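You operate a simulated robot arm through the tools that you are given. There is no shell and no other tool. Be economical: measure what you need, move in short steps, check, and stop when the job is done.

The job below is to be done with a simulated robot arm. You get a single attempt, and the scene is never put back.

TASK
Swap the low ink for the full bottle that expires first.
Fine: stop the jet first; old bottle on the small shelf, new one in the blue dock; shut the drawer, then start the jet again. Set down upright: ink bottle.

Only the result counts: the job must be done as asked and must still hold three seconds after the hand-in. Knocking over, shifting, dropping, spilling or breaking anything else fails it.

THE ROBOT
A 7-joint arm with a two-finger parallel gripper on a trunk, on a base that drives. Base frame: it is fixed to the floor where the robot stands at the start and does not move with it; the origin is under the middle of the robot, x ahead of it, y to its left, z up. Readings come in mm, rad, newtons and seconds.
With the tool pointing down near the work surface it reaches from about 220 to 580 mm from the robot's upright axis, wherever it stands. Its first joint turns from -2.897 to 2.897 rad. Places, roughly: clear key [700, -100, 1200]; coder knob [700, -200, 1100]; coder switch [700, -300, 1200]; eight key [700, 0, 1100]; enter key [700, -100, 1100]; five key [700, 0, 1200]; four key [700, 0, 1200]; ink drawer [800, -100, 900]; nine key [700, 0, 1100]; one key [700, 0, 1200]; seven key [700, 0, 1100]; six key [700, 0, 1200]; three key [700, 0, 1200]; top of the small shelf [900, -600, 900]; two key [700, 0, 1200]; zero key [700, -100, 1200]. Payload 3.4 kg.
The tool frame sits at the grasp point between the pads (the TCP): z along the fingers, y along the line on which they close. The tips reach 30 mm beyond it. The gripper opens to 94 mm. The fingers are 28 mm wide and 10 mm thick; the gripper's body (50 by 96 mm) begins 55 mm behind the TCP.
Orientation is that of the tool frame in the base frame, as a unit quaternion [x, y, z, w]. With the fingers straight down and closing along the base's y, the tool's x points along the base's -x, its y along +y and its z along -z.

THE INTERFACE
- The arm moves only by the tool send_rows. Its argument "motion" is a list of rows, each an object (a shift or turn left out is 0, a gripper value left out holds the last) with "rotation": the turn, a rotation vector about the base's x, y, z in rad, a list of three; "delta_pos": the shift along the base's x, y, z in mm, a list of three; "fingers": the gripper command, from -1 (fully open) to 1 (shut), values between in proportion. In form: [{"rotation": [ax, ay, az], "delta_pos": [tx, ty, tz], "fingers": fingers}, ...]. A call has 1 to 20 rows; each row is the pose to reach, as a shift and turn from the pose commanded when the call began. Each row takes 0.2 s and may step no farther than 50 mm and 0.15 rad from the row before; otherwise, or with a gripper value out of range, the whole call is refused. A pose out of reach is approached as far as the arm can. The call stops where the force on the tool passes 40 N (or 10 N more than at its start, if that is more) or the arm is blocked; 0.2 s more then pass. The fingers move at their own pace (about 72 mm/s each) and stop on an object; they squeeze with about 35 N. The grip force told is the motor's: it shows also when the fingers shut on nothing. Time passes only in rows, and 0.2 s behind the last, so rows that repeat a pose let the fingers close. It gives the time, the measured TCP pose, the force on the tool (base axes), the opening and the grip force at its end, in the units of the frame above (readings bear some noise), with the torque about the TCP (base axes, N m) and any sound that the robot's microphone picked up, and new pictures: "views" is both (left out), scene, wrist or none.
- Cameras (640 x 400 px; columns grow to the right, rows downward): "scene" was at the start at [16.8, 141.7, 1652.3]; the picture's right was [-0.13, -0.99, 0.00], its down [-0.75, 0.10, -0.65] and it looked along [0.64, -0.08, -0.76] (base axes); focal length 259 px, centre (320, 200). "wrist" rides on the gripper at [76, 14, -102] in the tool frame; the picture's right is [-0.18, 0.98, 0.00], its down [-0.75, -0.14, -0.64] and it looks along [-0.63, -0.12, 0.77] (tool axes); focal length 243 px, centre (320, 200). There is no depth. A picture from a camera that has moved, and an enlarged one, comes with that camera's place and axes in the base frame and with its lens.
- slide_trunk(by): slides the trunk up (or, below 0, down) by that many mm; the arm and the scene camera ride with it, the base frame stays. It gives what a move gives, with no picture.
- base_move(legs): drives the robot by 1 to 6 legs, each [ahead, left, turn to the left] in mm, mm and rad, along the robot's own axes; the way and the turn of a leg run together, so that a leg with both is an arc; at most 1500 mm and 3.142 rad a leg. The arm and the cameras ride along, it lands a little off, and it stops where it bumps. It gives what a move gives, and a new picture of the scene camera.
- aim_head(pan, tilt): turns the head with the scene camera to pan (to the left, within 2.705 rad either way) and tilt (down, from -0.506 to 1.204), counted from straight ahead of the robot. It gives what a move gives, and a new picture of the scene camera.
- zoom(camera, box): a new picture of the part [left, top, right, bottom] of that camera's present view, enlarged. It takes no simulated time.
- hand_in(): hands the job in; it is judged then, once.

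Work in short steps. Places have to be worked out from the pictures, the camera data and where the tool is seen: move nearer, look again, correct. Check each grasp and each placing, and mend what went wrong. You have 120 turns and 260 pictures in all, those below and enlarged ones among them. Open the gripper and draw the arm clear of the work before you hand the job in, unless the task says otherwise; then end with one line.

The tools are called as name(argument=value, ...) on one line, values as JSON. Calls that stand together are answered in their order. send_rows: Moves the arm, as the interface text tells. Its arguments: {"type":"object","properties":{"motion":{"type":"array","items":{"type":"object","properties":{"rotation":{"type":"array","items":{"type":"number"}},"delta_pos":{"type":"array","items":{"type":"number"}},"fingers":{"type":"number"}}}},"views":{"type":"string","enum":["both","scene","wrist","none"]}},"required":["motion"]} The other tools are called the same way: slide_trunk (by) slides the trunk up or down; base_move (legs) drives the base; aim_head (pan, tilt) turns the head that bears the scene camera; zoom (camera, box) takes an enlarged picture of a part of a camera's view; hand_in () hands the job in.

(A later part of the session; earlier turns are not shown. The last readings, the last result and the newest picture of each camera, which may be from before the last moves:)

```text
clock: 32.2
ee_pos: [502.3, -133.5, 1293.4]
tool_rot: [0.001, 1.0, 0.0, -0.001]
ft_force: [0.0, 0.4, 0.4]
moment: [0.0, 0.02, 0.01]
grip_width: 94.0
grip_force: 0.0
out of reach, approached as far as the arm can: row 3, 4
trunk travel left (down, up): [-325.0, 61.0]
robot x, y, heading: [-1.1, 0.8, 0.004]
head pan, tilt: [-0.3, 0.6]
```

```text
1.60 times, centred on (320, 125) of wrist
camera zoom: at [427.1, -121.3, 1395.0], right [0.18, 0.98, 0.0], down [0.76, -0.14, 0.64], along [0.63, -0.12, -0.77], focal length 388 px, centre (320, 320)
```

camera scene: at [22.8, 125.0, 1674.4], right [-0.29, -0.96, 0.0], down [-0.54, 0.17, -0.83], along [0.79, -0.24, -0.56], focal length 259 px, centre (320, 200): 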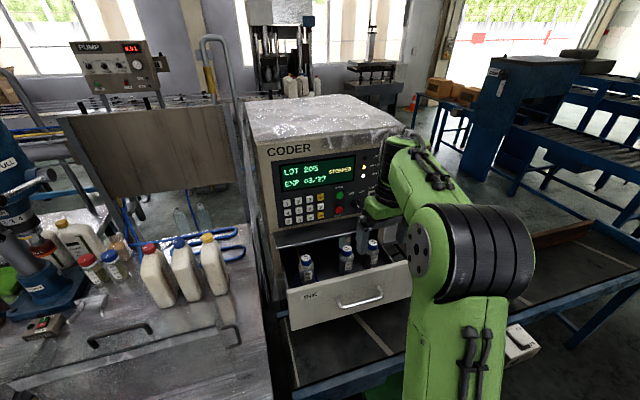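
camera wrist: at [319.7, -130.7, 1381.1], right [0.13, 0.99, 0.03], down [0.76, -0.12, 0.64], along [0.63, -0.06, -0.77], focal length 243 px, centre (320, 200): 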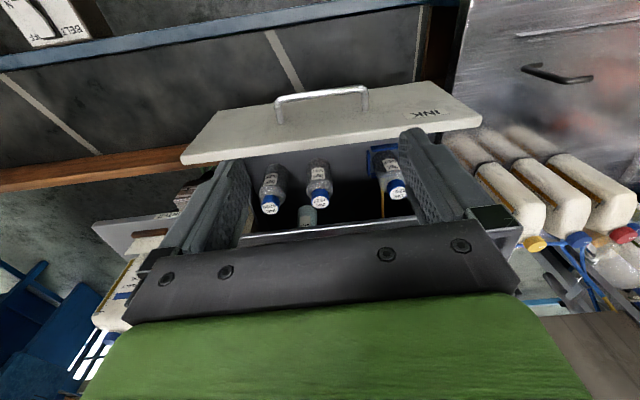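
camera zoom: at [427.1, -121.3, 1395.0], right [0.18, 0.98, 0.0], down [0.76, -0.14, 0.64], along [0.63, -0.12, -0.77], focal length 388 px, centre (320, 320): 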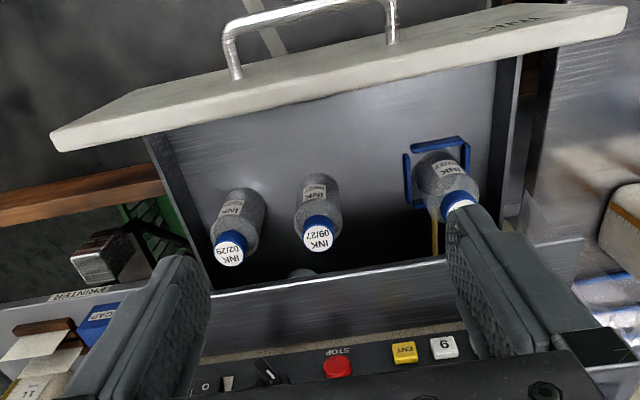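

Ledge front ≈(627, z1092), drawer front inner edge ≈(485, z1045). Zoom on the dock.

zoom(camera="wrist", box=[350, 70, 450, 150])

zoom(camera="scene", box=[285, 230, 345, 290])

```text
5.00 times, centred on (400, 110) of wrist
camera zoom: at [427.1, -121.3, 1395.0], right [0.18, 0.98, 0.0], down [0.76, -0.14, 0.64], along [0.63, -0.12, -0.77], focal length 1213 px, centre (-80, 650)
```

zoom: 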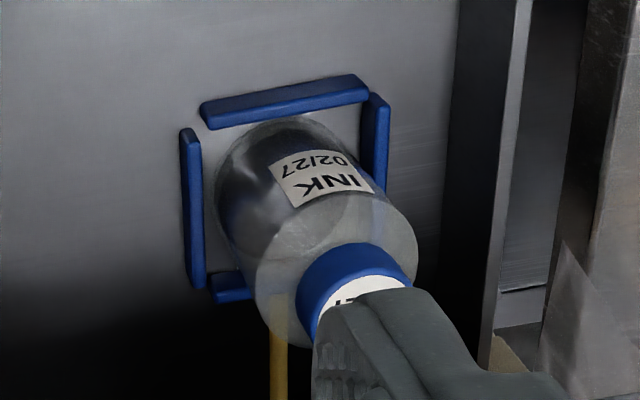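

```text
6.67 times, centred on (315, 260) of scene
camera zoom: at [21.2, 126.7, 1674.3], right [-0.29, -0.96, 0.0], down [-0.54, 0.17, -0.83], along [0.79, -0.24, -0.56], focal length 1728 px, centre (353, -200)
```

zoom: 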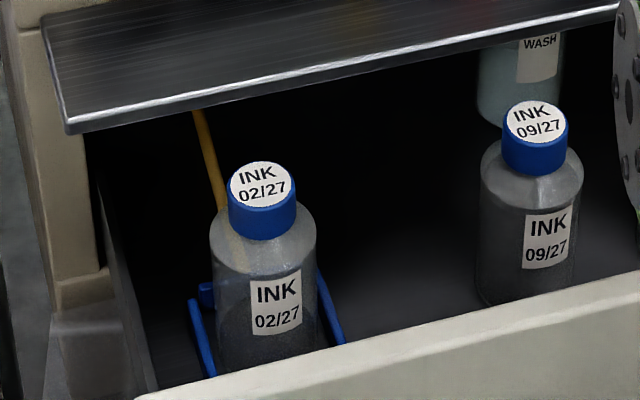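

Dock is a corral of low rails centred ≈(620,-11), floor ≈900. I'll grip the cap with the tool tilted 30° forward to stay clear of the ledge. Go to a pre-grasp pose above.

send_rows(motion=[{"delta_pos": [-5, 30, -10], "rotation": [0, -0.13, 0], "fingers": -0.49}, {"delta_pos": [0, 65, -40], "rotation": [0, -0.26, 0]}, {"delta_pos": [10, 100, -75], "rotation": [0, -0.39, 0]}, {"delta_pos": [25, 121, -110], "rotation": [0, -0.5236, 0]}, {"delta_pos": [35, 121, -150], "rotation": [0, -0.5236, 0]}, {"delta_pos": [40, 121, -175], "rotation": [0, -0.5236, 0]}, {"delta_pos": [40, 121, -175], "rotation": [0, -0.5236, 0]}])

```text
refused: row 3 steps farther than a row can; nothing moved
```

send_rows(motion=[{"delta_pos": [-5, 30, -10], "rotation": [0, -0.13, 0], "fingers": -0.49}, {"delta_pos": [0, 60, -40], "rotation": [0, -0.26, 0]}, {"delta_pos": [10, 90, -75], "rotation": [0, -0.39, 0]}, {"delta_pos": [25, 115, -110], "rotation": [0, -0.5236, 0]}, {"delta_pos": [35, 121, -150], "rotation": [0, -0.5236, 0]}, {"delta_pos": [40, 121, -175], "rotation": [0, -0.5236, 0]}, {"delta_pos": [40, 121, -175], "rotation": [0, -0.5236, 0]}])

zoom(camera="scene", box=[260, 190, 400, 300])

```text
clock: 33.8
ee_pos: [545.9, -12.3, 1116.4]
tool_rot: [-0.001, 0.966, 0.001, 0.257]
ft_force: [-0.3, -0.1, 0.0]
moment: [-0.03, 0.0, 0.0]
grip_width: 70.1
grip_force: 0.1
trunk travel left (down, up): [-325.0, 61.0]
robot x, y, heading: [4.1, -0.4, 0.002]
head pan, tilt: [-0.3, 0.6]
camera scene: at [23.6, 126.0, 1674.3], right [-0.29, -0.96, 0.0], down [-0.54, 0.17, -0.83], along [0.79, -0.24, -0.56], focal length 259 px, centre (320, 200)
camera wrist: at [428.3, -0.2, 1166.1], right [0.16, 0.98, 0.09], down [0.33, -0.14, 0.93], along [0.93, -0.12, -0.35], focal length 243 px, centre (320, 200)
```

scene: 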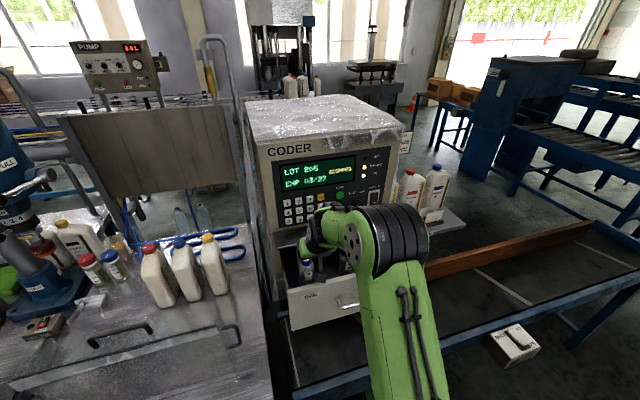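
wrist: 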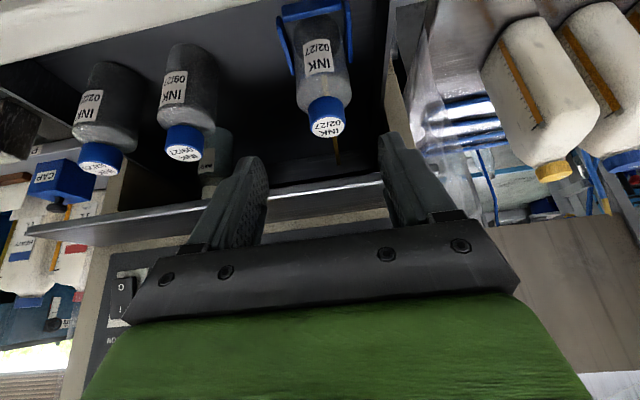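

```text
3.64 times, centred on (330, 245) of scene
camera zoom: at [23.6, 126.0, 1674.3], right [-0.29, -0.96, 0.0], down [-0.54, 0.17, -0.83], along [0.79, -0.24, -0.56], focal length 943 px, centre (284, 36)
```

zoom: 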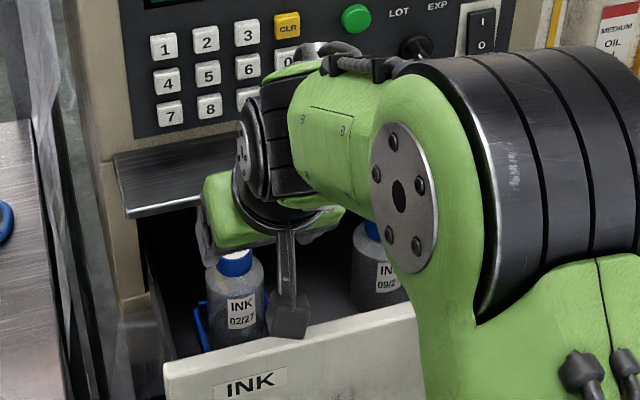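

Cap top triangulates again at (622,-10.5,1016). Descend along the tool axis most of the way and check.

send_rows(motion=[{"delta_pos": [17, 0, -30]}, {"delta_pos": [34, 1, -58]}, {"delta_pos": [46, 1, -78]}, {"delta_pos": [46, 1, -78]}])

```text
clock: 34.8
ee_pos: [592.2, -11.8, 1037.1]
tool_rot: [0.0, 0.966, 0.001, 0.258]
ft_force: [0.2, 0.0, -0.1]
moment: [0.02, -0.01, 0.02]
grip_width: 69.9
grip_force: 0.1
trunk travel left (down, up): [-325.0, 61.0]
robot x, y, heading: [-0.2, 0.9, 0.002]
head pan, tilt: [-0.3, 0.6]
camera scene: at [23.1, 126.1, 1674.3], right [-0.29, -0.96, 0.0], down [-0.54, 0.17, -0.83], along [0.79, -0.24, -0.56], focal length 259 px, centre (320, 200)
camera wrist: at [474.6, -0.2, 1088.4], right [0.16, 0.98, 0.09], down [0.33, -0.14, 0.93], along [0.93, -0.12, -0.35], focal length 243 px, centre (320, 200)
```

scene: 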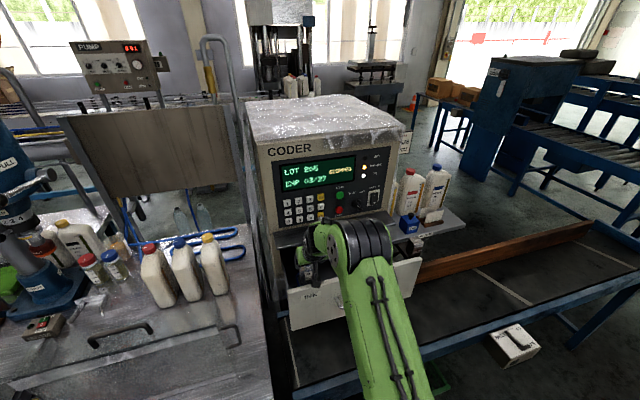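
wrist: 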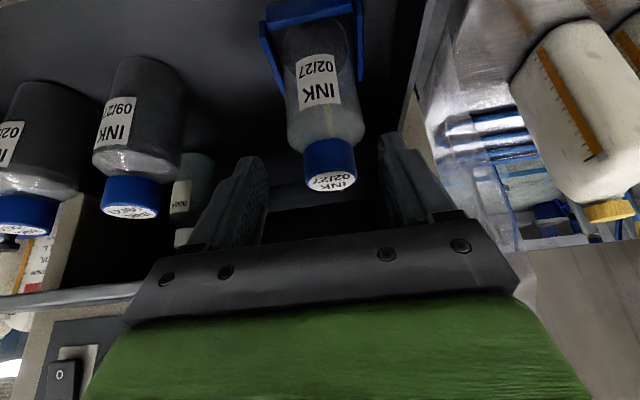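

Refined cap top ≈(614,-11.5,1023). Move in the last 14/-15 mm and close on the cap.

send_rows(motion=[{"delta_pos": [7, 0, -8]}, {"delta_pos": [14, 0, -16]}, {"delta_pos": [14, 0, -16]}], views="wrist")

```text
clock: 35.7
ee_pos: [609.4, -11.3, 1027.6]
tool_rot: [0.0, 0.964, 0.001, 0.264]
ft_force: [0.7, -0.5, 18.8]
moment: [0.14, 2.34, 0.06]
grip_width: 70.0
grip_force: 0.0
trunk travel left (down, up): [-325.0, 61.0]
robot x, y, heading: [0.9, -2.5, 0.005]
head pan, tilt: [-0.3, 0.6]
stopped in row 3: the force on the tool passed its limit at 42 N (the readings are from after the stop); the commanded pose is now the measured one
camera wrist: at [491.4, -0.1, 1077.5], right [0.16, 0.98, 0.1], down [0.32, -0.14, 0.94], along [0.93, -0.12, -0.34], focal length 243 px, centre (320, 200)
```

wrist: 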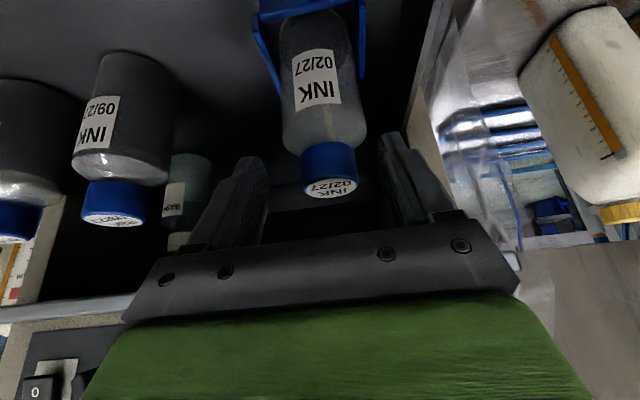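

The moment indicates the camera housing rests on the drawer's front edge (x≈485). The cap is already well between the pads, so I rise 4 mm and close here.

send_rows(motion=[{"delta_pos": [0, 0, 4]}, {"delta_pos": [0, 0, 4]}, {"delta_pos": [0, 0, 4], "fingers": 1}, {"delta_pos": [0, 0, 4], "fingers": 1}, {"delta_pos": [0, 0, 4], "fingers": 1}, {"delta_pos": [0, 0, 4], "fingers": 1}])

```text
clock: 37.1
ee_pos: [608.6, -11.9, 1028.5]
tool_rot: [0.0, 0.965, 0.001, 0.261]
ft_force: [-0.2, 0.7, -0.8]
moment: [0.02, 0.0, 0.02]
grip_width: 33.6
grip_force: 35.0
trunk travel left (down, up): [-325.0, 61.0]
robot x, y, heading: [-0.2, -0.1, 0.005]
head pan, tilt: [-0.3, 0.6]
camera scene: at [23.8, 126.1, 1674.3], right [-0.29, -0.96, 0.0], down [-0.54, 0.17, -0.82], along [0.79, -0.24, -0.57], focal length 259 px, centre (320, 200)
camera wrist: at [490.6, -0.1, 1079.4], right [0.16, 0.98, 0.09], down [0.33, -0.14, 0.93], along [0.93, -0.12, -0.35], focal length 243 px, centre (320, 200)
```

scene: 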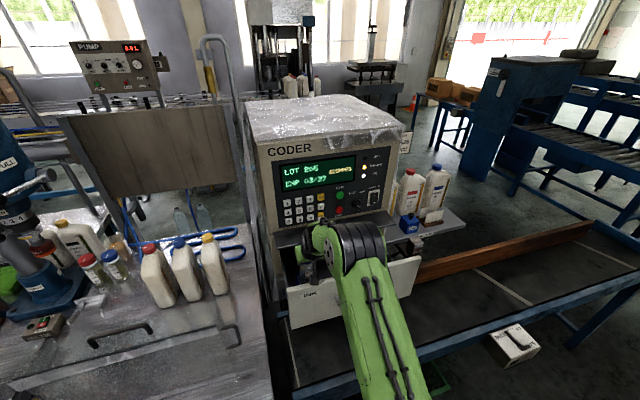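
wrist: 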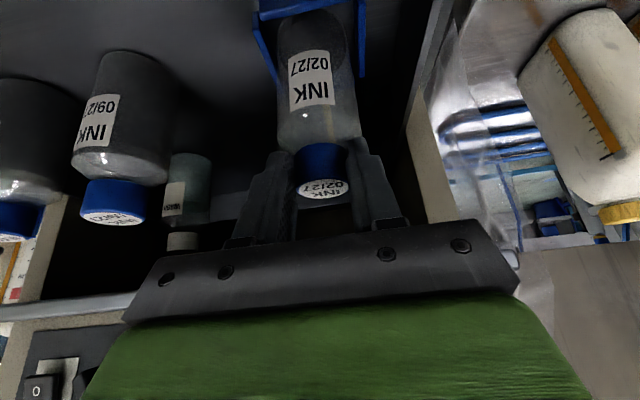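

Cap gripped (33.6 mm). Lift 32 mm out of the rails, then draw back.

send_rows(motion=[{"delta_pos": [0, 0, 8]}, {"delta_pos": [0, 0, 16]}, {"delta_pos": [0, 0, 24]}, {"delta_pos": [0, 0, 34]}, {"delta_pos": [0, 0, 34]}])

```text
clock: 38.3
ee_pos: [608.2, -11.8, 1061.9]
tool_rot: [0.001, 0.966, 0.001, 0.26]
ft_force: [1.1, 0.2, -0.6]
moment: [-0.01, -0.02, 0.02]
grip_width: 33.1
grip_force: 35.0
trunk travel left (down, up): [-325.0, 61.0]
robot x, y, heading: [0.1, 1.2, -0.003]
head pan, tilt: [-0.3, 0.6]
camera scene: at [24.0, 126.1, 1674.3], right [-0.29, -0.96, 0.0], down [-0.54, 0.17, -0.82], along [0.79, -0.24, -0.57], focal length 259 px, centre (320, 200)
camera wrist: at [490.9, 0.2, 1113.4], right [0.16, 0.98, 0.09], down [0.33, -0.14, 0.93], along [0.93, -0.12, -0.35], focal length 243 px, centre (320, 200)
```

scene: 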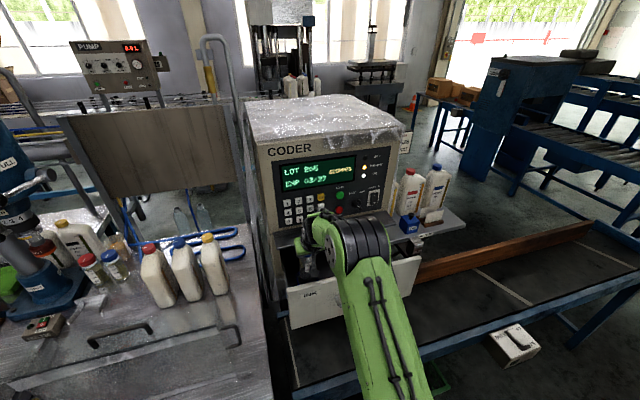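
wrist: 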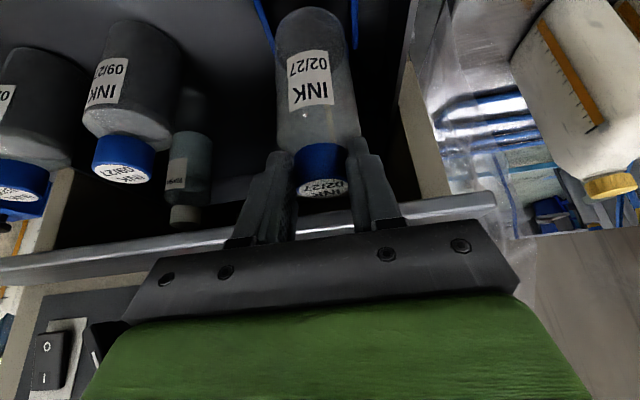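

Bottle follows. Draw back 68 mm, then up high above the drawer front.

send_rows(motion=[{"delta_pos": [-20, 0, 2]}, {"delta_pos": [-45, 0, 4]}, {"delta_pos": [-68, 0, 6]}, {"delta_pos": [-70, 0, 40]}, {"delta_pos": [-70, 0, 80]}, {"delta_pos": [-70, 0, 120]}, {"delta_pos": [-70, 0, 160]}, {"delta_pos": [-80, 0, 190]}, {"delta_pos": [-80, 0, 190]}])

```text
clock: 40.3
ee_pos: [528.3, -12.7, 1252.8]
tool_rot: [0.0, 0.966, 0.001, 0.26]
ft_force: [-0.3, 0.1, -1.0]
moment: [0.01, 0.03, -0.01]
grip_width: 33.4
grip_force: 34.9
trunk travel left (down, up): [-325.0, 61.0]
robot x, y, heading: [0.5, -0.3, 0.002]
head pan, tilt: [-0.3, 0.6]
camera scene: at [24.7, 126.1, 1674.2], right [-0.29, -0.96, 0.0], down [-0.54, 0.17, -0.82], along [0.79, -0.24, -0.57], focal length 259 px, centre (320, 200)
camera wrist: at [411.2, -1.0, 1303.1], right [0.16, 0.98, 0.09], down [0.33, -0.14, 0.93], along [0.93, -0.12, -0.35], focal length 243 px, centre (320, 200)
```

scene: 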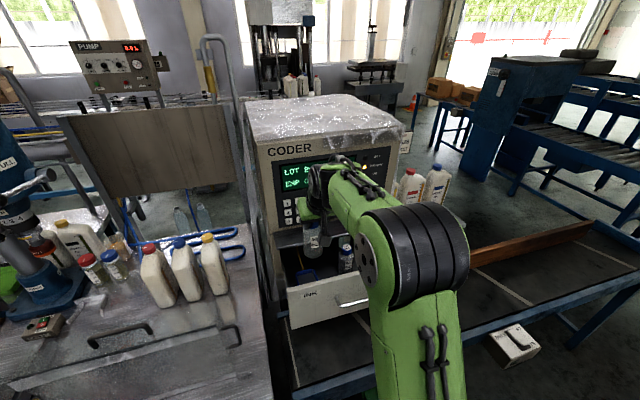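
wrist: 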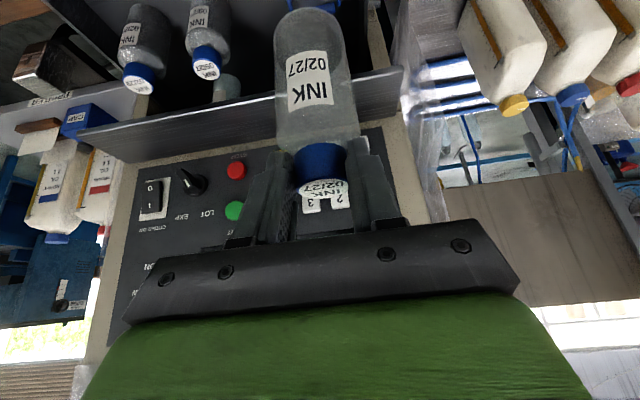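

Bottle is out. Retract the arm a bit and look at the shelf with the head.

send_rows(motion=[{"delta_pos": [-40, -10, 0]}, {"delta_pos": [-80, -20, 0]}, {"delta_pos": [-120, -30, 0]}, {"delta_pos": [-150, -40, 0]}], views="none")

aim_head(pan=-0.9, tilt=0.75)

zoom(camera="scene", box=[120, 40, 280, 160])

```text
clock: 41.3
ee_pos: [376.2, -53.0, 1254.0]
tool_rot: [0.001, 0.965, 0.0, 0.261]
ft_force: [1.0, 0.0, -0.1]
moment: [0.0, 0.01, -0.01]
grip_width: 33.4
grip_force: 34.7
trunk travel left (down, up): [-325.0, 61.0]
robot x, y, heading: [-0.8, 0.2, 0.005]
head pan, tilt: [-0.3, 0.6]
```

```text
clock: 42.3
ee_pos: [377.8, -53.1, 1253.8]
tool_rot: [0.001, 0.965, 0.001, 0.261]
ft_force: [0.2, 0.0, 0.2]
moment: [-0.02, -0.01, 0.02]
grip_width: 33.3
grip_force: 35.0
trunk travel left (down, up): [-325.0, 61.0]
robot x, y, heading: [0.7, 4.8, 0.005]
head pan, tilt: [-0.901, 0.75]
camera scene: at [-9.2, 87.3, 1661.4], right [-0.78, -0.62, 0.0], down [-0.43, 0.53, -0.73], along [0.46, -0.57, -0.68], focal length 259 px, centre (320, 200)
```

scene: 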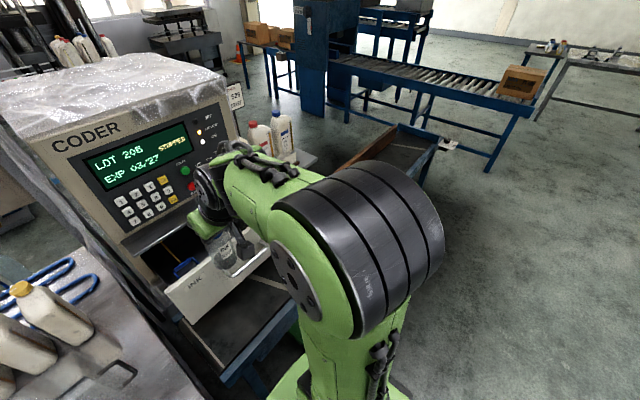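

```text
3.33 times, centred on (200, 100) of scene
camera zoom: at [-9.2, 87.3, 1661.4], right [-0.78, -0.62, 0.0], down [-0.43, 0.53, -0.73], along [0.46, -0.57, -0.68], focal length 864 px, centre (720, 533)
```

zoom: 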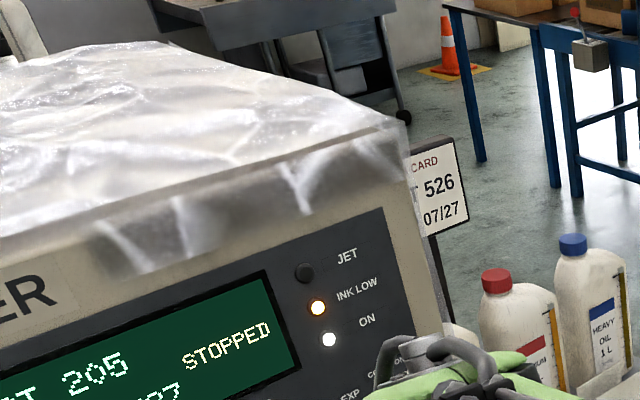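

The arm blocks the view. I'll drive to the right (slightly backward to keep clear of the belt box) and look at the shelf from there.

base_move(legs=[[-80, 0, 0], [0, -430, 0]])

aim_head(pan=-0.35, tilt=0.6)

```text
clock: 45.6
ee_pos: [300.5, -484.9, 1253.8]
tool_rot: [-0.001, 0.965, 0.002, 0.261]
ft_force: [-0.2, -0.3, -0.4]
moment: [-0.02, -0.01, 0.07]
grip_width: 33.3
grip_force: 35.1
trunk travel left (down, up): [-325.0, 61.0]
robot x, y, heading: [-79.7, -430.1, 0.006]
head pan, tilt: [-0.901, 0.75]
camera scene: at [-87.9, -345.9, 1661.4], right [-0.78, -0.63, 0.0], down [-0.43, 0.53, -0.73], along [0.46, -0.57, -0.68], focal length 259 px, centre (320, 200)
```

scene: 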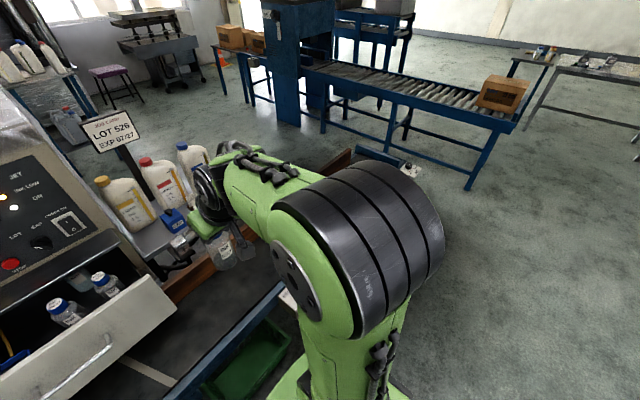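

```text
clock: 46.5
ee_pos: [299.7, -484.0, 1253.3]
tool_rot: [-0.001, 0.965, 0.001, 0.261]
ft_force: [0.0, 0.2, -0.3]
moment: [-0.01, 0.03, 0.01]
grip_width: 33.4
grip_force: 34.6
trunk travel left (down, up): [-325.0, 61.0]
robot x, y, heading: [-78.3, -436.0, 0.005]
head pan, tilt: [-0.351, 0.6]
camera scene: at [-56.6, -310.6, 1674.3], right [-0.34, -0.94, 0.0], down [-0.53, 0.19, -0.82], along [0.78, -0.28, -0.57], focal length 259 px, centre (320, 200)
```

scene: 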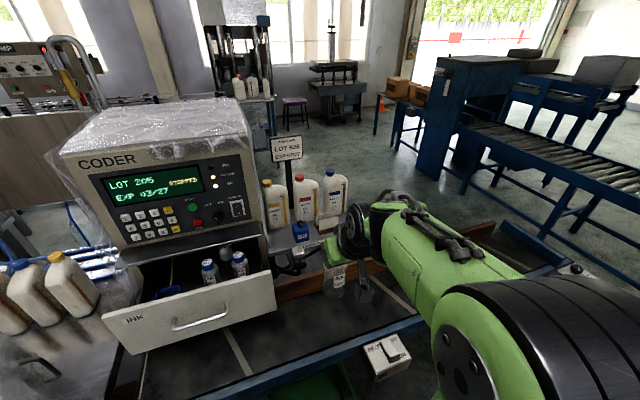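

zoom(camera="scene", box=[240, 160, 370, 290])

zoom(camera="wrist", box=[0, 0, 640, 400])

```text
3.08 times, centred on (305, 225) of scene
camera zoom: at [-56.6, -310.6, 1674.3], right [-0.34, -0.94, 0.0], down [-0.53, 0.19, -0.82], along [0.78, -0.28, -0.57], focal length 798 px, centre (366, 123)
```

zoom: 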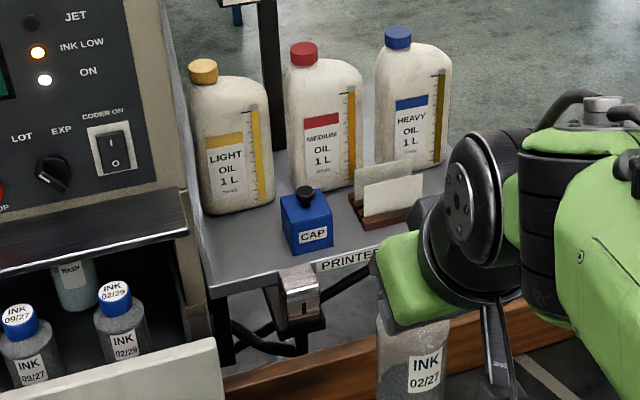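

```text
1.00 times, centred on (320, 200) of wrist (not enlarged: the box is as wide or as high as the picture)
camera zoom: at [182.1, -471.8, 1303.8], right [0.16, 0.98, 0.09], down [0.33, -0.14, 0.93], along [0.93, -0.11, -0.34], focal length 243 px, centre (320, 200)
```

zoom: 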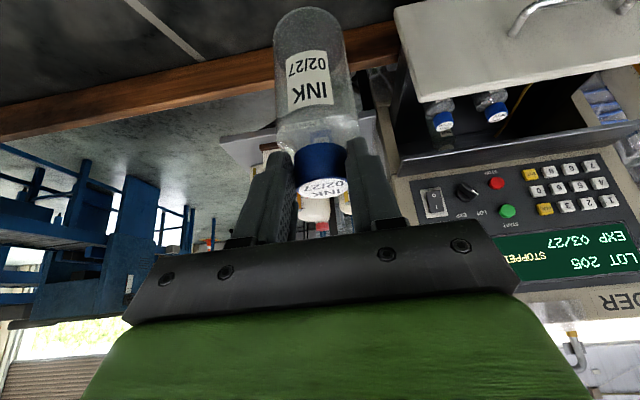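

Shelf top z≈900, front edge x≈711; free spot at about (765,-435) between coder side and CAP block, in front of LIGHT oil. I'd need the base ≈100 mm further ahead, so I check base clearance to the conveyor by looking down.

aim_head(pan=0.5, tilt=1.2)

aim_head(pan=-1.3, tilt=1.2)

```text
clock: 47.7
ee_pos: [299.1, -483.0, 1253.4]
tool_rot: [-0.001, 0.965, 0.001, 0.261]
ft_force: [0.6, -1.0, -0.3]
moment: [-0.01, -0.01, -0.01]
grip_width: 33.5
grip_force: 34.8
trunk travel left (down, up): [-325.0, 61.0]
robot x, y, heading: [-76.8, -428.2, 0.005]
head pan, tilt: [0.499, 1.201]
camera scene: at [-90.7, -253.5, 1629.7], right [0.48, -0.88, 0.0], down [-0.82, -0.45, -0.36], along [0.32, 0.18, -0.93], focal length 259 px, centre (320, 200)
```

scene: 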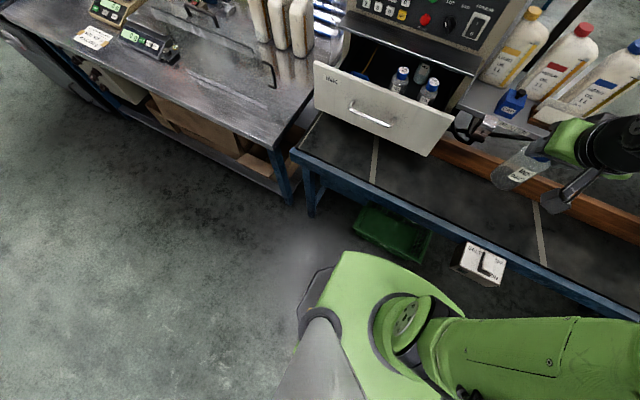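

```text
clock: 49.5
ee_pos: [299.8, -483.8, 1253.6]
tool_rot: [-0.001, 0.966, 0.001, 0.26]
ft_force: [0.1, -0.7, -0.3]
moment: [0.02, -0.01, 0.0]
grip_width: 33.7
grip_force: 35.5
trunk travel left (down, up): [-325.0, 61.0]
robot x, y, heading: [-80.7, -430.9, 0.003]
head pan, tilt: [-1.3, 1.201]
camera scene: at [-124.5, -334.3, 1629.7], right [-0.96, -0.27, 0.0], down [-0.25, 0.9, -0.36], along [0.1, -0.35, -0.93], focal length 259 px, centre (320, 200)
```

scene: 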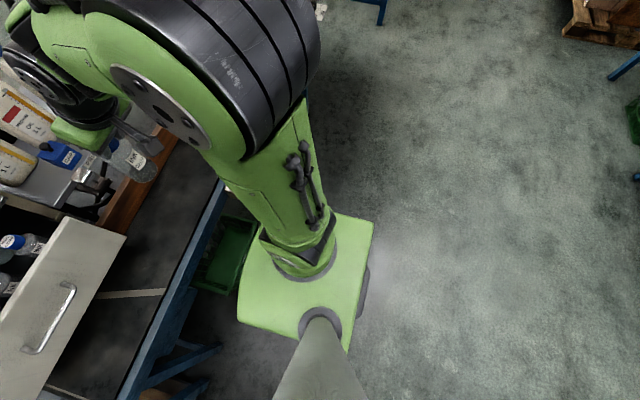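

Plate front is ~140–200 mm ahead of the axis and the conveyor edge is at x≈320, so moving ahead 155 mm is safe.

base_move(legs=[[155, 0, 0]])

aim_head(pan=-0.1, tilt=0.75)

```text
clock: 50.9
ee_pos: [436.8, -483.4, 1251.3]
tool_rot: [-0.001, 0.966, 0.001, 0.26]
ft_force: [0.6, -0.4, 0.6]
moment: [0.0, 0.08, 0.01]
grip_width: 33.1
grip_force: 34.9
trunk travel left (down, up): [-325.0, 61.0]
robot x, y, heading: [56.6, -428.6, 0.005]
head pan, tilt: [-1.3, 1.201]
stopped in leg 1: the robot was blocked; the commanded pose is now the measured one
camera scene: at [14.4, -333.5, 1629.8], right [-0.96, -0.27, 0.0], down [-0.26, 0.9, -0.36], along [0.1, -0.35, -0.93], focal length 259 px, centre (320, 200)
```

scene: 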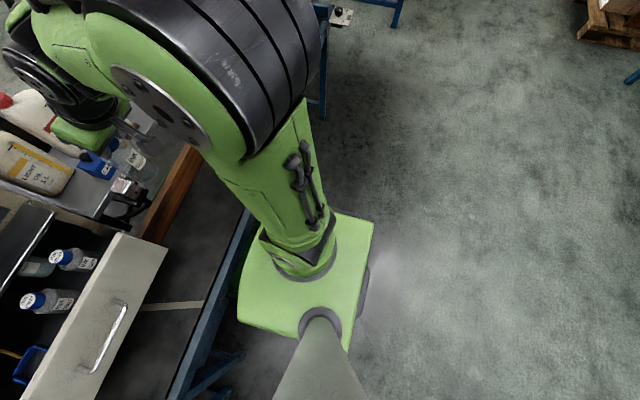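

```text
clock: 52.3
ee_pos: [432.3, -482.9, 1252.8]
tool_rot: [-0.001, 0.965, 0.001, 0.261]
ft_force: [0.5, -0.7, -1.0]
moment: [0.0, 0.0, 0.0]
grip_width: 33.3
grip_force: 34.7
trunk travel left (down, up): [-325.0, 61.0]
robot x, y, heading: [53.9, -430.4, 0.004]
head pan, tilt: [-0.099, 0.75]
camera scene: at [75.9, -287.6, 1661.4], right [-0.09, -1.0, 0.0], down [-0.68, 0.06, -0.73], along [0.73, -0.07, -0.68], focal length 259 px, centre (320, 200)
```

scene: 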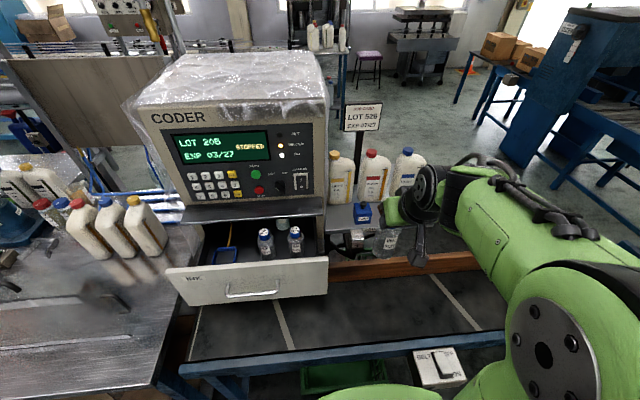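

Blocked at x≈55. Look down to see what the base touches.

aim_head(pan=0.1, tilt=1.2)

zoom(camera="scene", box=[220, 200, 540, 400])

```text
clock: 53.2
ee_pos: [432.2, -482.7, 1254.4]
tool_rot: [0.0, 0.965, 0.001, 0.262]
ft_force: [0.2, 0.5, 0.0]
moment: [-0.02, 0.02, 0.01]
grip_width: 33.4
grip_force: 35.1
trunk travel left (down, up): [-325.0, 61.0]
robot x, y, heading: [50.6, -431.9, 0.007]
head pan, tilt: [0.099, 1.201]
camera scene: at [49.0, -274.0, 1629.7], right [0.1, -0.99, 0.0], down [-0.93, -0.1, -0.36], along [0.36, 0.04, -0.93], focal length 259 px, centre (320, 200)
```

scene: 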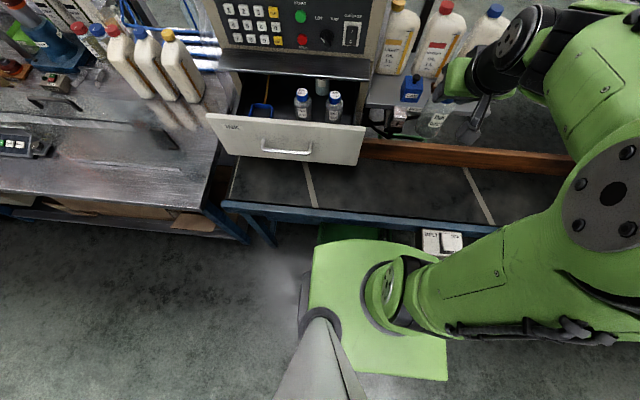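

```text
2.00 times, centred on (380, 300) of scene
camera zoom: at [49.0, -274.0, 1629.7], right [0.1, -0.99, 0.0], down [-0.93, -0.1, -0.36], along [0.36, 0.04, -0.93], focal length 518 px, centre (200, 0)
```

zoom: 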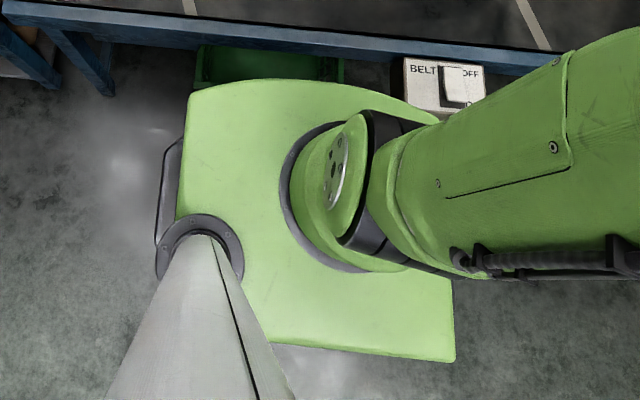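

The base's front-right corner touches the belt box; I back off 12 mm, then extend the arm toward the shelf at height.

base_move(legs=[[-12, 0, 0]])

aim_head(pan=-0.1, tilt=0.75)

send_rows(motion=[{"delta_pos": [45, 10, -10]}, {"delta_pos": [90, 20, -20]}, {"delta_pos": [135, 30, -30]}, {"delta_pos": [180, 40, -40]}, {"delta_pos": [225, 48, -55]}, {"delta_pos": [225, 48, -55]}])

```text
clock: 53.9
ee_pos: [421.9, -483.8, 1253.6]
tool_rot: [-0.002, 0.965, 0.001, 0.261]
ft_force: [0.3, 0.8, -0.6]
moment: [0.0, 0.03, 0.02]
grip_width: 33.8
grip_force: 35.1
trunk travel left (down, up): [-325.0, 61.0]
robot x, y, heading: [42.8, -430.7, 0.008]
head pan, tilt: [0.099, 1.201]
camera scene: at [38.4, -274.0, 1629.7], right [0.1, -0.99, 0.0], down [-0.93, -0.1, -0.36], along [0.36, 0.04, -0.93], focal length 259 px, centre (320, 200)
```

scene: 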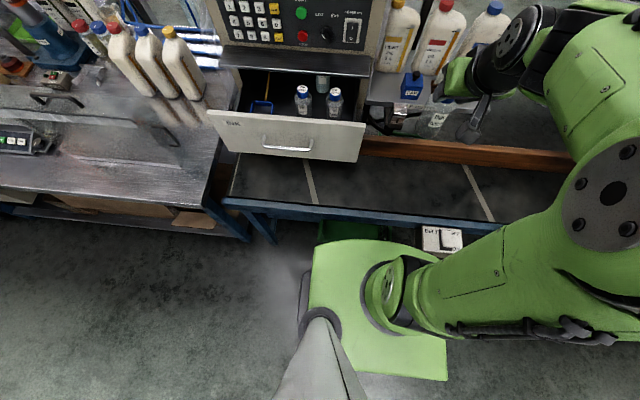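

```text
clock: 54.8
ee_pos: [420.3, -482.3, 1253.5]
tool_rot: [-0.001, 0.965, 0.001, 0.262]
ft_force: [-0.2, 1.2, -0.4]
moment: [0.03, 0.0, 0.01]
grip_width: 33.3
grip_force: 35.5
trunk travel left (down, up): [-325.0, 61.0]
robot x, y, heading: [38.8, -434.0, 0.003]
head pan, tilt: [-0.099, 0.75]
camera scene: at [64.3, -287.6, 1661.3], right [-0.09, -1.0, 0.0], down [-0.68, 0.06, -0.73], along [0.73, -0.07, -0.68], focal length 259 px, centre (320, 200)
```

scene: 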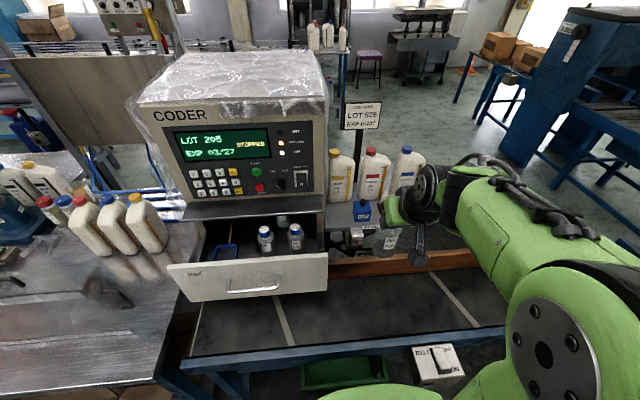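

```text
clock: 56.2
ee_pos: [644.7, -435.7, 1199.8]
tool_rot: [-0.001, 0.965, 0.002, 0.262]
ft_force: [0.3, 0.0, -0.8]
moment: [0.0, 0.01, -0.04]
grip_width: 33.5
grip_force: 35.0
trunk travel left (down, up): [-325.0, 61.0]
robot x, y, heading: [39.5, -432.0, 0.004]
head pan, tilt: [-0.099, 0.75]
camera scene: at [62.1, -287.8, 1661.5], right [-0.09, -1.0, 0.0], down [-0.68, 0.06, -0.73], along [0.73, -0.07, -0.68], focal length 259 px, centre (320, 200)
camera wrist: at [527.5, -422.8, 1249.3], right [0.16, 0.98, 0.09], down [0.33, -0.14, 0.93], along [0.93, -0.12, -0.34], focal length 243 px, centre (320, 200)
```

scene: 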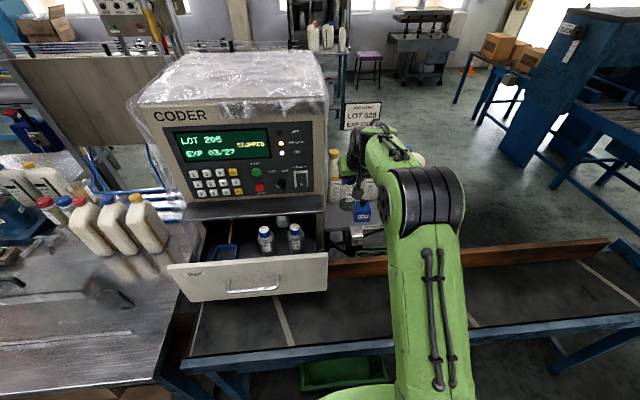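
wrist: 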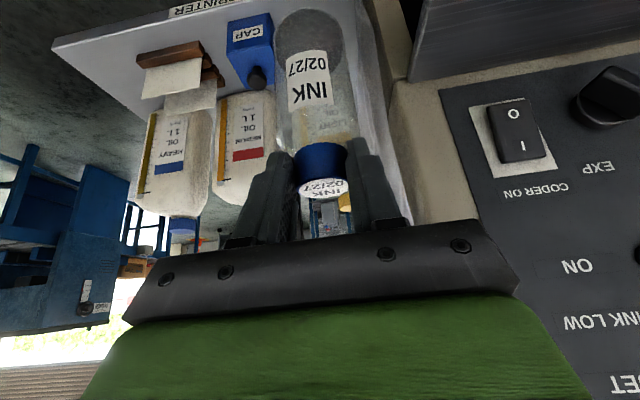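

Reach is fine. Continue to above the free spot.

send_rows(motion=[{"delta_pos": [35, 0, -15]}, {"delta_pos": [70, 0, -30]}, {"delta_pos": [105, 0, -45]}, {"delta_pos": [112, 0, -55]}, {"delta_pos": [112, 0, -55]}])

zoom(camera="scene", box=[300, 120, 440, 260])

```text
clock: 57.4
ee_pos: [738.6, -430.1, 1138.9]
tool_rot: [-0.001, 0.965, 0.002, 0.261]
ft_force: [0.3, -0.8, -2.0]
moment: [-0.02, -0.02, 0.03]
grip_width: 33.4
grip_force: 35.2
out of reach, approached as far as the arm can: row 3, 4, 5
trunk travel left (down, up): [-325.0, 61.0]
robot x, y, heading: [43.3, -432.7, 0.003]
head pan, tilt: [-0.099, 0.75]
camera scene: at [64.3, -287.8, 1661.4], right [-0.09, -1.0, 0.0], down [-0.68, 0.06, -0.73], along [0.73, -0.07, -0.68], focal length 259 px, centre (320, 200)
camera wrist: at [620.6, -418.4, 1190.4], right [0.16, 0.98, 0.09], down [0.33, -0.14, 0.93], along [0.93, -0.11, -0.35], focal length 243 px, centre (320, 200)
```

scene: 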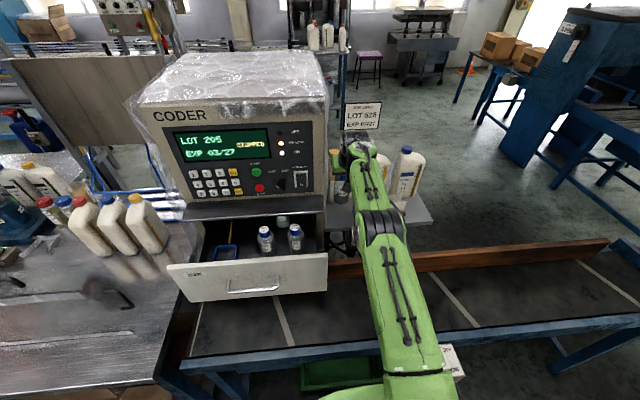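
wrist: 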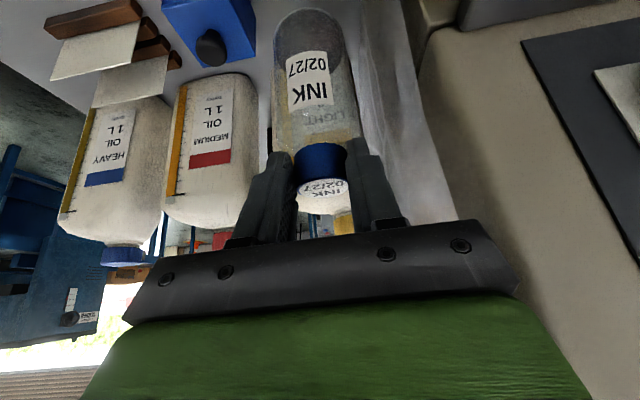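

```text
2.86 times, centred on (370, 190) of scene
camera zoom: at [64.3, -287.8, 1661.4], right [-0.09, -1.0, 0.0], down [-0.68, 0.06, -0.73], along [0.73, -0.07, -0.68], focal length 741 px, centre (177, 229)
```

zoom: 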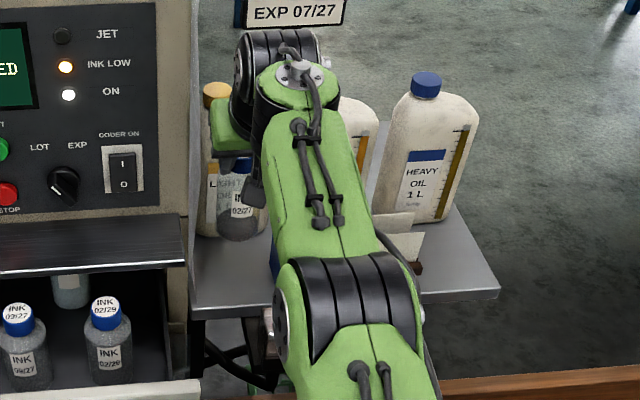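

At reach limit at this height; lowering the trunk brings the shoulder down and improves reach. Slide down 80 mm.

slide_trunk(by=-80)

send_rows(motion=[{"delta_pos": [8, 0, 20]}, {"delta_pos": [16, 0, 20]}, {"delta_pos": [22, 0, 20]}, {"delta_pos": [22, 0, 20]}])

```text
clock: 58.6
ee_pos: [738.2, -430.8, 1061.1]
tool_rot: [-0.001, 0.965, 0.001, 0.26]
ft_force: [0.6, -0.2, -0.4]
moment: [0.02, 0.02, -0.02]
grip_width: 33.6
grip_force: 35.2
trunk travel left (down, up): [-245.0, 141.0]
robot x, y, heading: [39.0, -433.8, 0.001]
head pan, tilt: [-0.099, 0.75]
```

```text
clock: 59.6
ee_pos: [734.3, -431.0, 1077.3]
tool_rot: [-0.001, 0.965, 0.001, 0.262]
ft_force: [-0.6, 0.1, -0.8]
moment: [0.01, 0.01, -0.01]
grip_width: 33.2
grip_force: 35.4
out of reach, approached as far as the arm can: row 1, 2, 3, 4
trunk travel left (down, up): [-245.0, 141.0]
robot x, y, heading: [44.8, -433.3, 0.003]
head pan, tilt: [-0.099, 0.75]
camera scene: at [64.3, -287.6, 1580.9], right [-0.09, -1.0, 0.0], down [-0.68, 0.06, -0.73], along [0.73, -0.07, -0.68], focal length 259 px, centre (320, 200)
camera wrist: at [616.4, -418.3, 1128.0], right [0.16, 0.98, 0.09], down [0.33, -0.14, 0.93], along [0.93, -0.11, -0.34], focal length 243 px, centre (320, 200)
```

scene: 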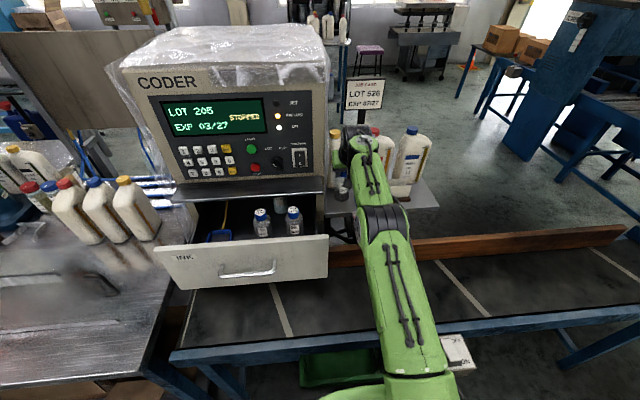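
wrist: 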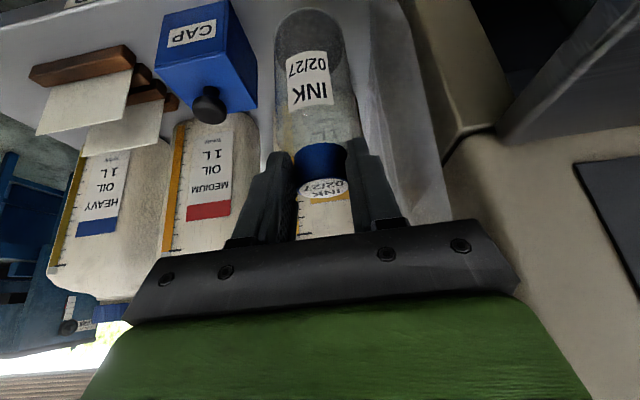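

Shoulder is below the wrist, so a higher trunk with the arm reaching lower gains reach. Slide up fully, then lower the arm while extending.

slide_trunk(by=135)

send_rows(motion=[{"delta_pos": [0, 0, -30]}, {"delta_pos": [0, 0, -60]}, {"delta_pos": [5, 0, -90]}, {"delta_pos": [12, 0, -115]}, {"delta_pos": [19, 0, -130]}, {"delta_pos": [19, 0, -130]}])

```text
clock: 61.2
ee_pos: [733.4, -430.7, 1214.3]
tool_rot: [-0.002, 0.965, 0.002, 0.26]
ft_force: [-1.0, -0.2, -0.7]
moment: [0.01, -0.02, -0.03]
grip_width: 33.0
grip_force: 34.5
trunk travel left (down, up): [-380.0, 6.0]
robot x, y, heading: [41.9, -429.9, 0.009]
head pan, tilt: [-0.099, 0.75]
```

```text
clock: 62.6
ee_pos: [748.0, -432.0, 1083.5]
tool_rot: [-0.001, 0.965, 0.001, 0.261]
ft_force: [-0.4, -0.3, -0.5]
moment: [0.02, 0.0, -0.01]
grip_width: 33.0
grip_force: 34.4
out of reach, approached as far as the arm can: row 5, 6
trunk travel left (down, up): [-380.0, 6.0]
robot x, y, heading: [40.6, -430.6, 0.004]
head pan, tilt: [-0.099, 0.75]
camera scene: at [63.7, -287.6, 1716.3], right [-0.09, -1.0, 0.0], down [-0.68, 0.06, -0.73], along [0.73, -0.07, -0.68], focal length 259 px, centre (320, 200)
camera wrist: at [631.1, -419.3, 1133.8], right [0.16, 0.98, 0.09], down [0.33, -0.14, 0.93], along [0.93, -0.11, -0.34], focal length 243 px, centre (320, 200)
```

scene: 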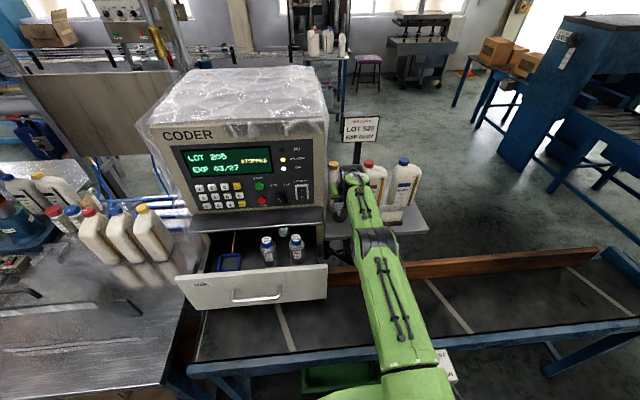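
wrist: 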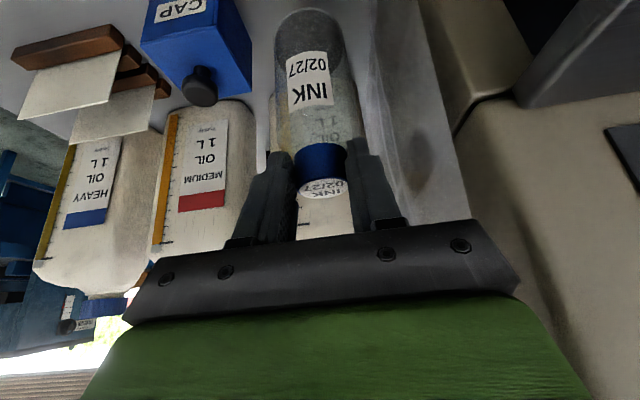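

Bottle centre ≈(753,-432), inside the shelf edge. Lower toward the shelf.

send_rows(motion=[{"delta_pos": [0, 0, -10]}, {"delta_pos": [0, 0, -20]}, {"delta_pos": [0, 0, -30]}, {"delta_pos": [0, 0, -36]}, {"delta_pos": [0, 0, -40]}])

zoom(camera="scene", box=[300, 140, 440, 260])

```text
clock: 63.8
ee_pos: [748.0, -431.8, 1043.4]
tool_rot: [-0.001, 0.965, 0.001, 0.262]
ft_force: [0.0, -0.3, -0.8]
moment: [0.02, -0.01, 0.0]
grip_width: 33.4
grip_force: 34.9
trunk travel left (down, up): [-380.0, 6.0]
robot x, y, heading: [42.9, -434.6, 0.007]
head pan, tilt: [-0.099, 0.75]
camera scene: at [64.1, -287.6, 1716.2], right [-0.09, -1.0, 0.0], down [-0.68, 0.06, -0.73], along [0.73, -0.07, -0.68], focal length 259 px, centre (320, 200)
camera wrist: at [630.4, -419.0, 1093.6], right [0.16, 0.98, 0.09], down [0.33, -0.14, 0.93], along [0.93, -0.11, -0.34], focal length 243 px, centre (320, 200)
```

scene: 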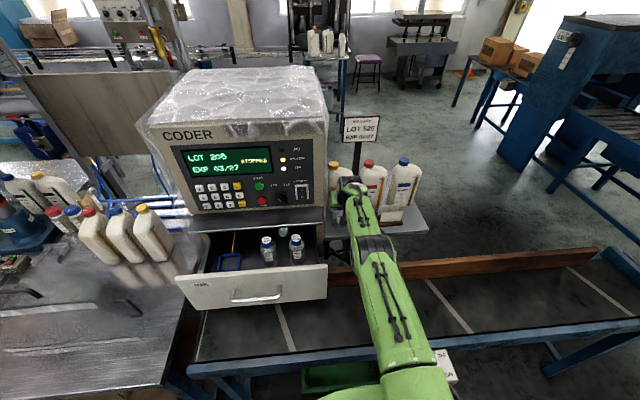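
wrist: 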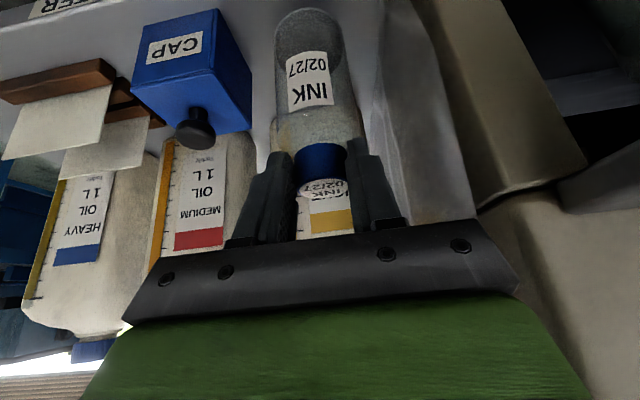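

```text
3.33 times, centred on (370, 200) of scene
camera zoom: at [64.1, -287.6, 1716.2], right [-0.09, -1.0, 0.0], down [-0.68, 0.06, -0.73], along [0.73, -0.07, -0.68], focal length 864 px, centre (153, 200)
```

zoom: 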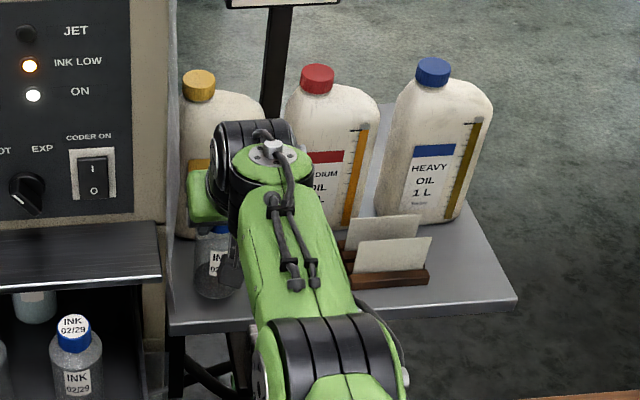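

Nearly there, positioned well. Lower in 4 mm steps until contact.

send_rows(motion=[{"delta_pos": [3, 0, -4]}, {"delta_pos": [6, 0, -8]}, {"delta_pos": [6, 0, -12]}, {"delta_pos": [6, 0, -15]}, {"delta_pos": [6, 0, -18]}, {"delta_pos": [6, 0, -21]}, {"delta_pos": [6, 0, -24]}], views="wrist")

```text
clock: 65.4
ee_pos: [749.3, -430.7, 1031.8]
tool_rot: [-0.002, 0.962, 0.002, 0.272]
ft_force: [-2.9, -0.3, 12.3]
moment: [-0.11, 0.17, 0.01]
grip_width: 33.4
grip_force: 34.6
out of reach, approached as far as the arm can: row 1, 2, 3, 4, 5, 6, 7
trunk travel left (down, up): [-380.0, 6.0]
robot x, y, heading: [46.6, -428.2, 0.007]
head pan, tilt: [-0.099, 0.75]
stopped in row 7: the force on the tool passed its limit at 41 N (the readings are from after the stop); the commanded pose is now the measured one
camera wrist: at [630.7, -418.8, 1079.3], right [0.15, 0.98, 0.1], down [0.31, -0.14, 0.94], along [0.94, -0.11, -0.32], focal length 243 px, centre (320, 200)
```

wrist: 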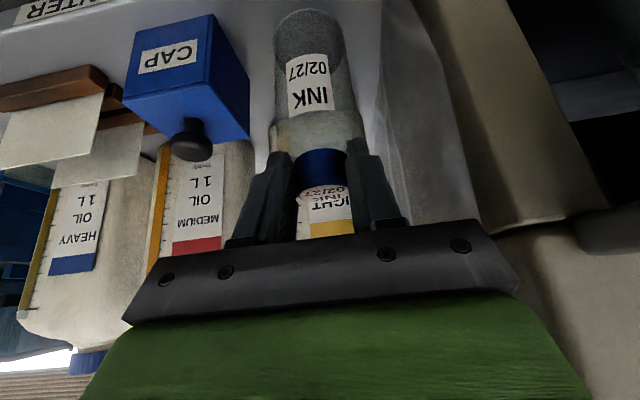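

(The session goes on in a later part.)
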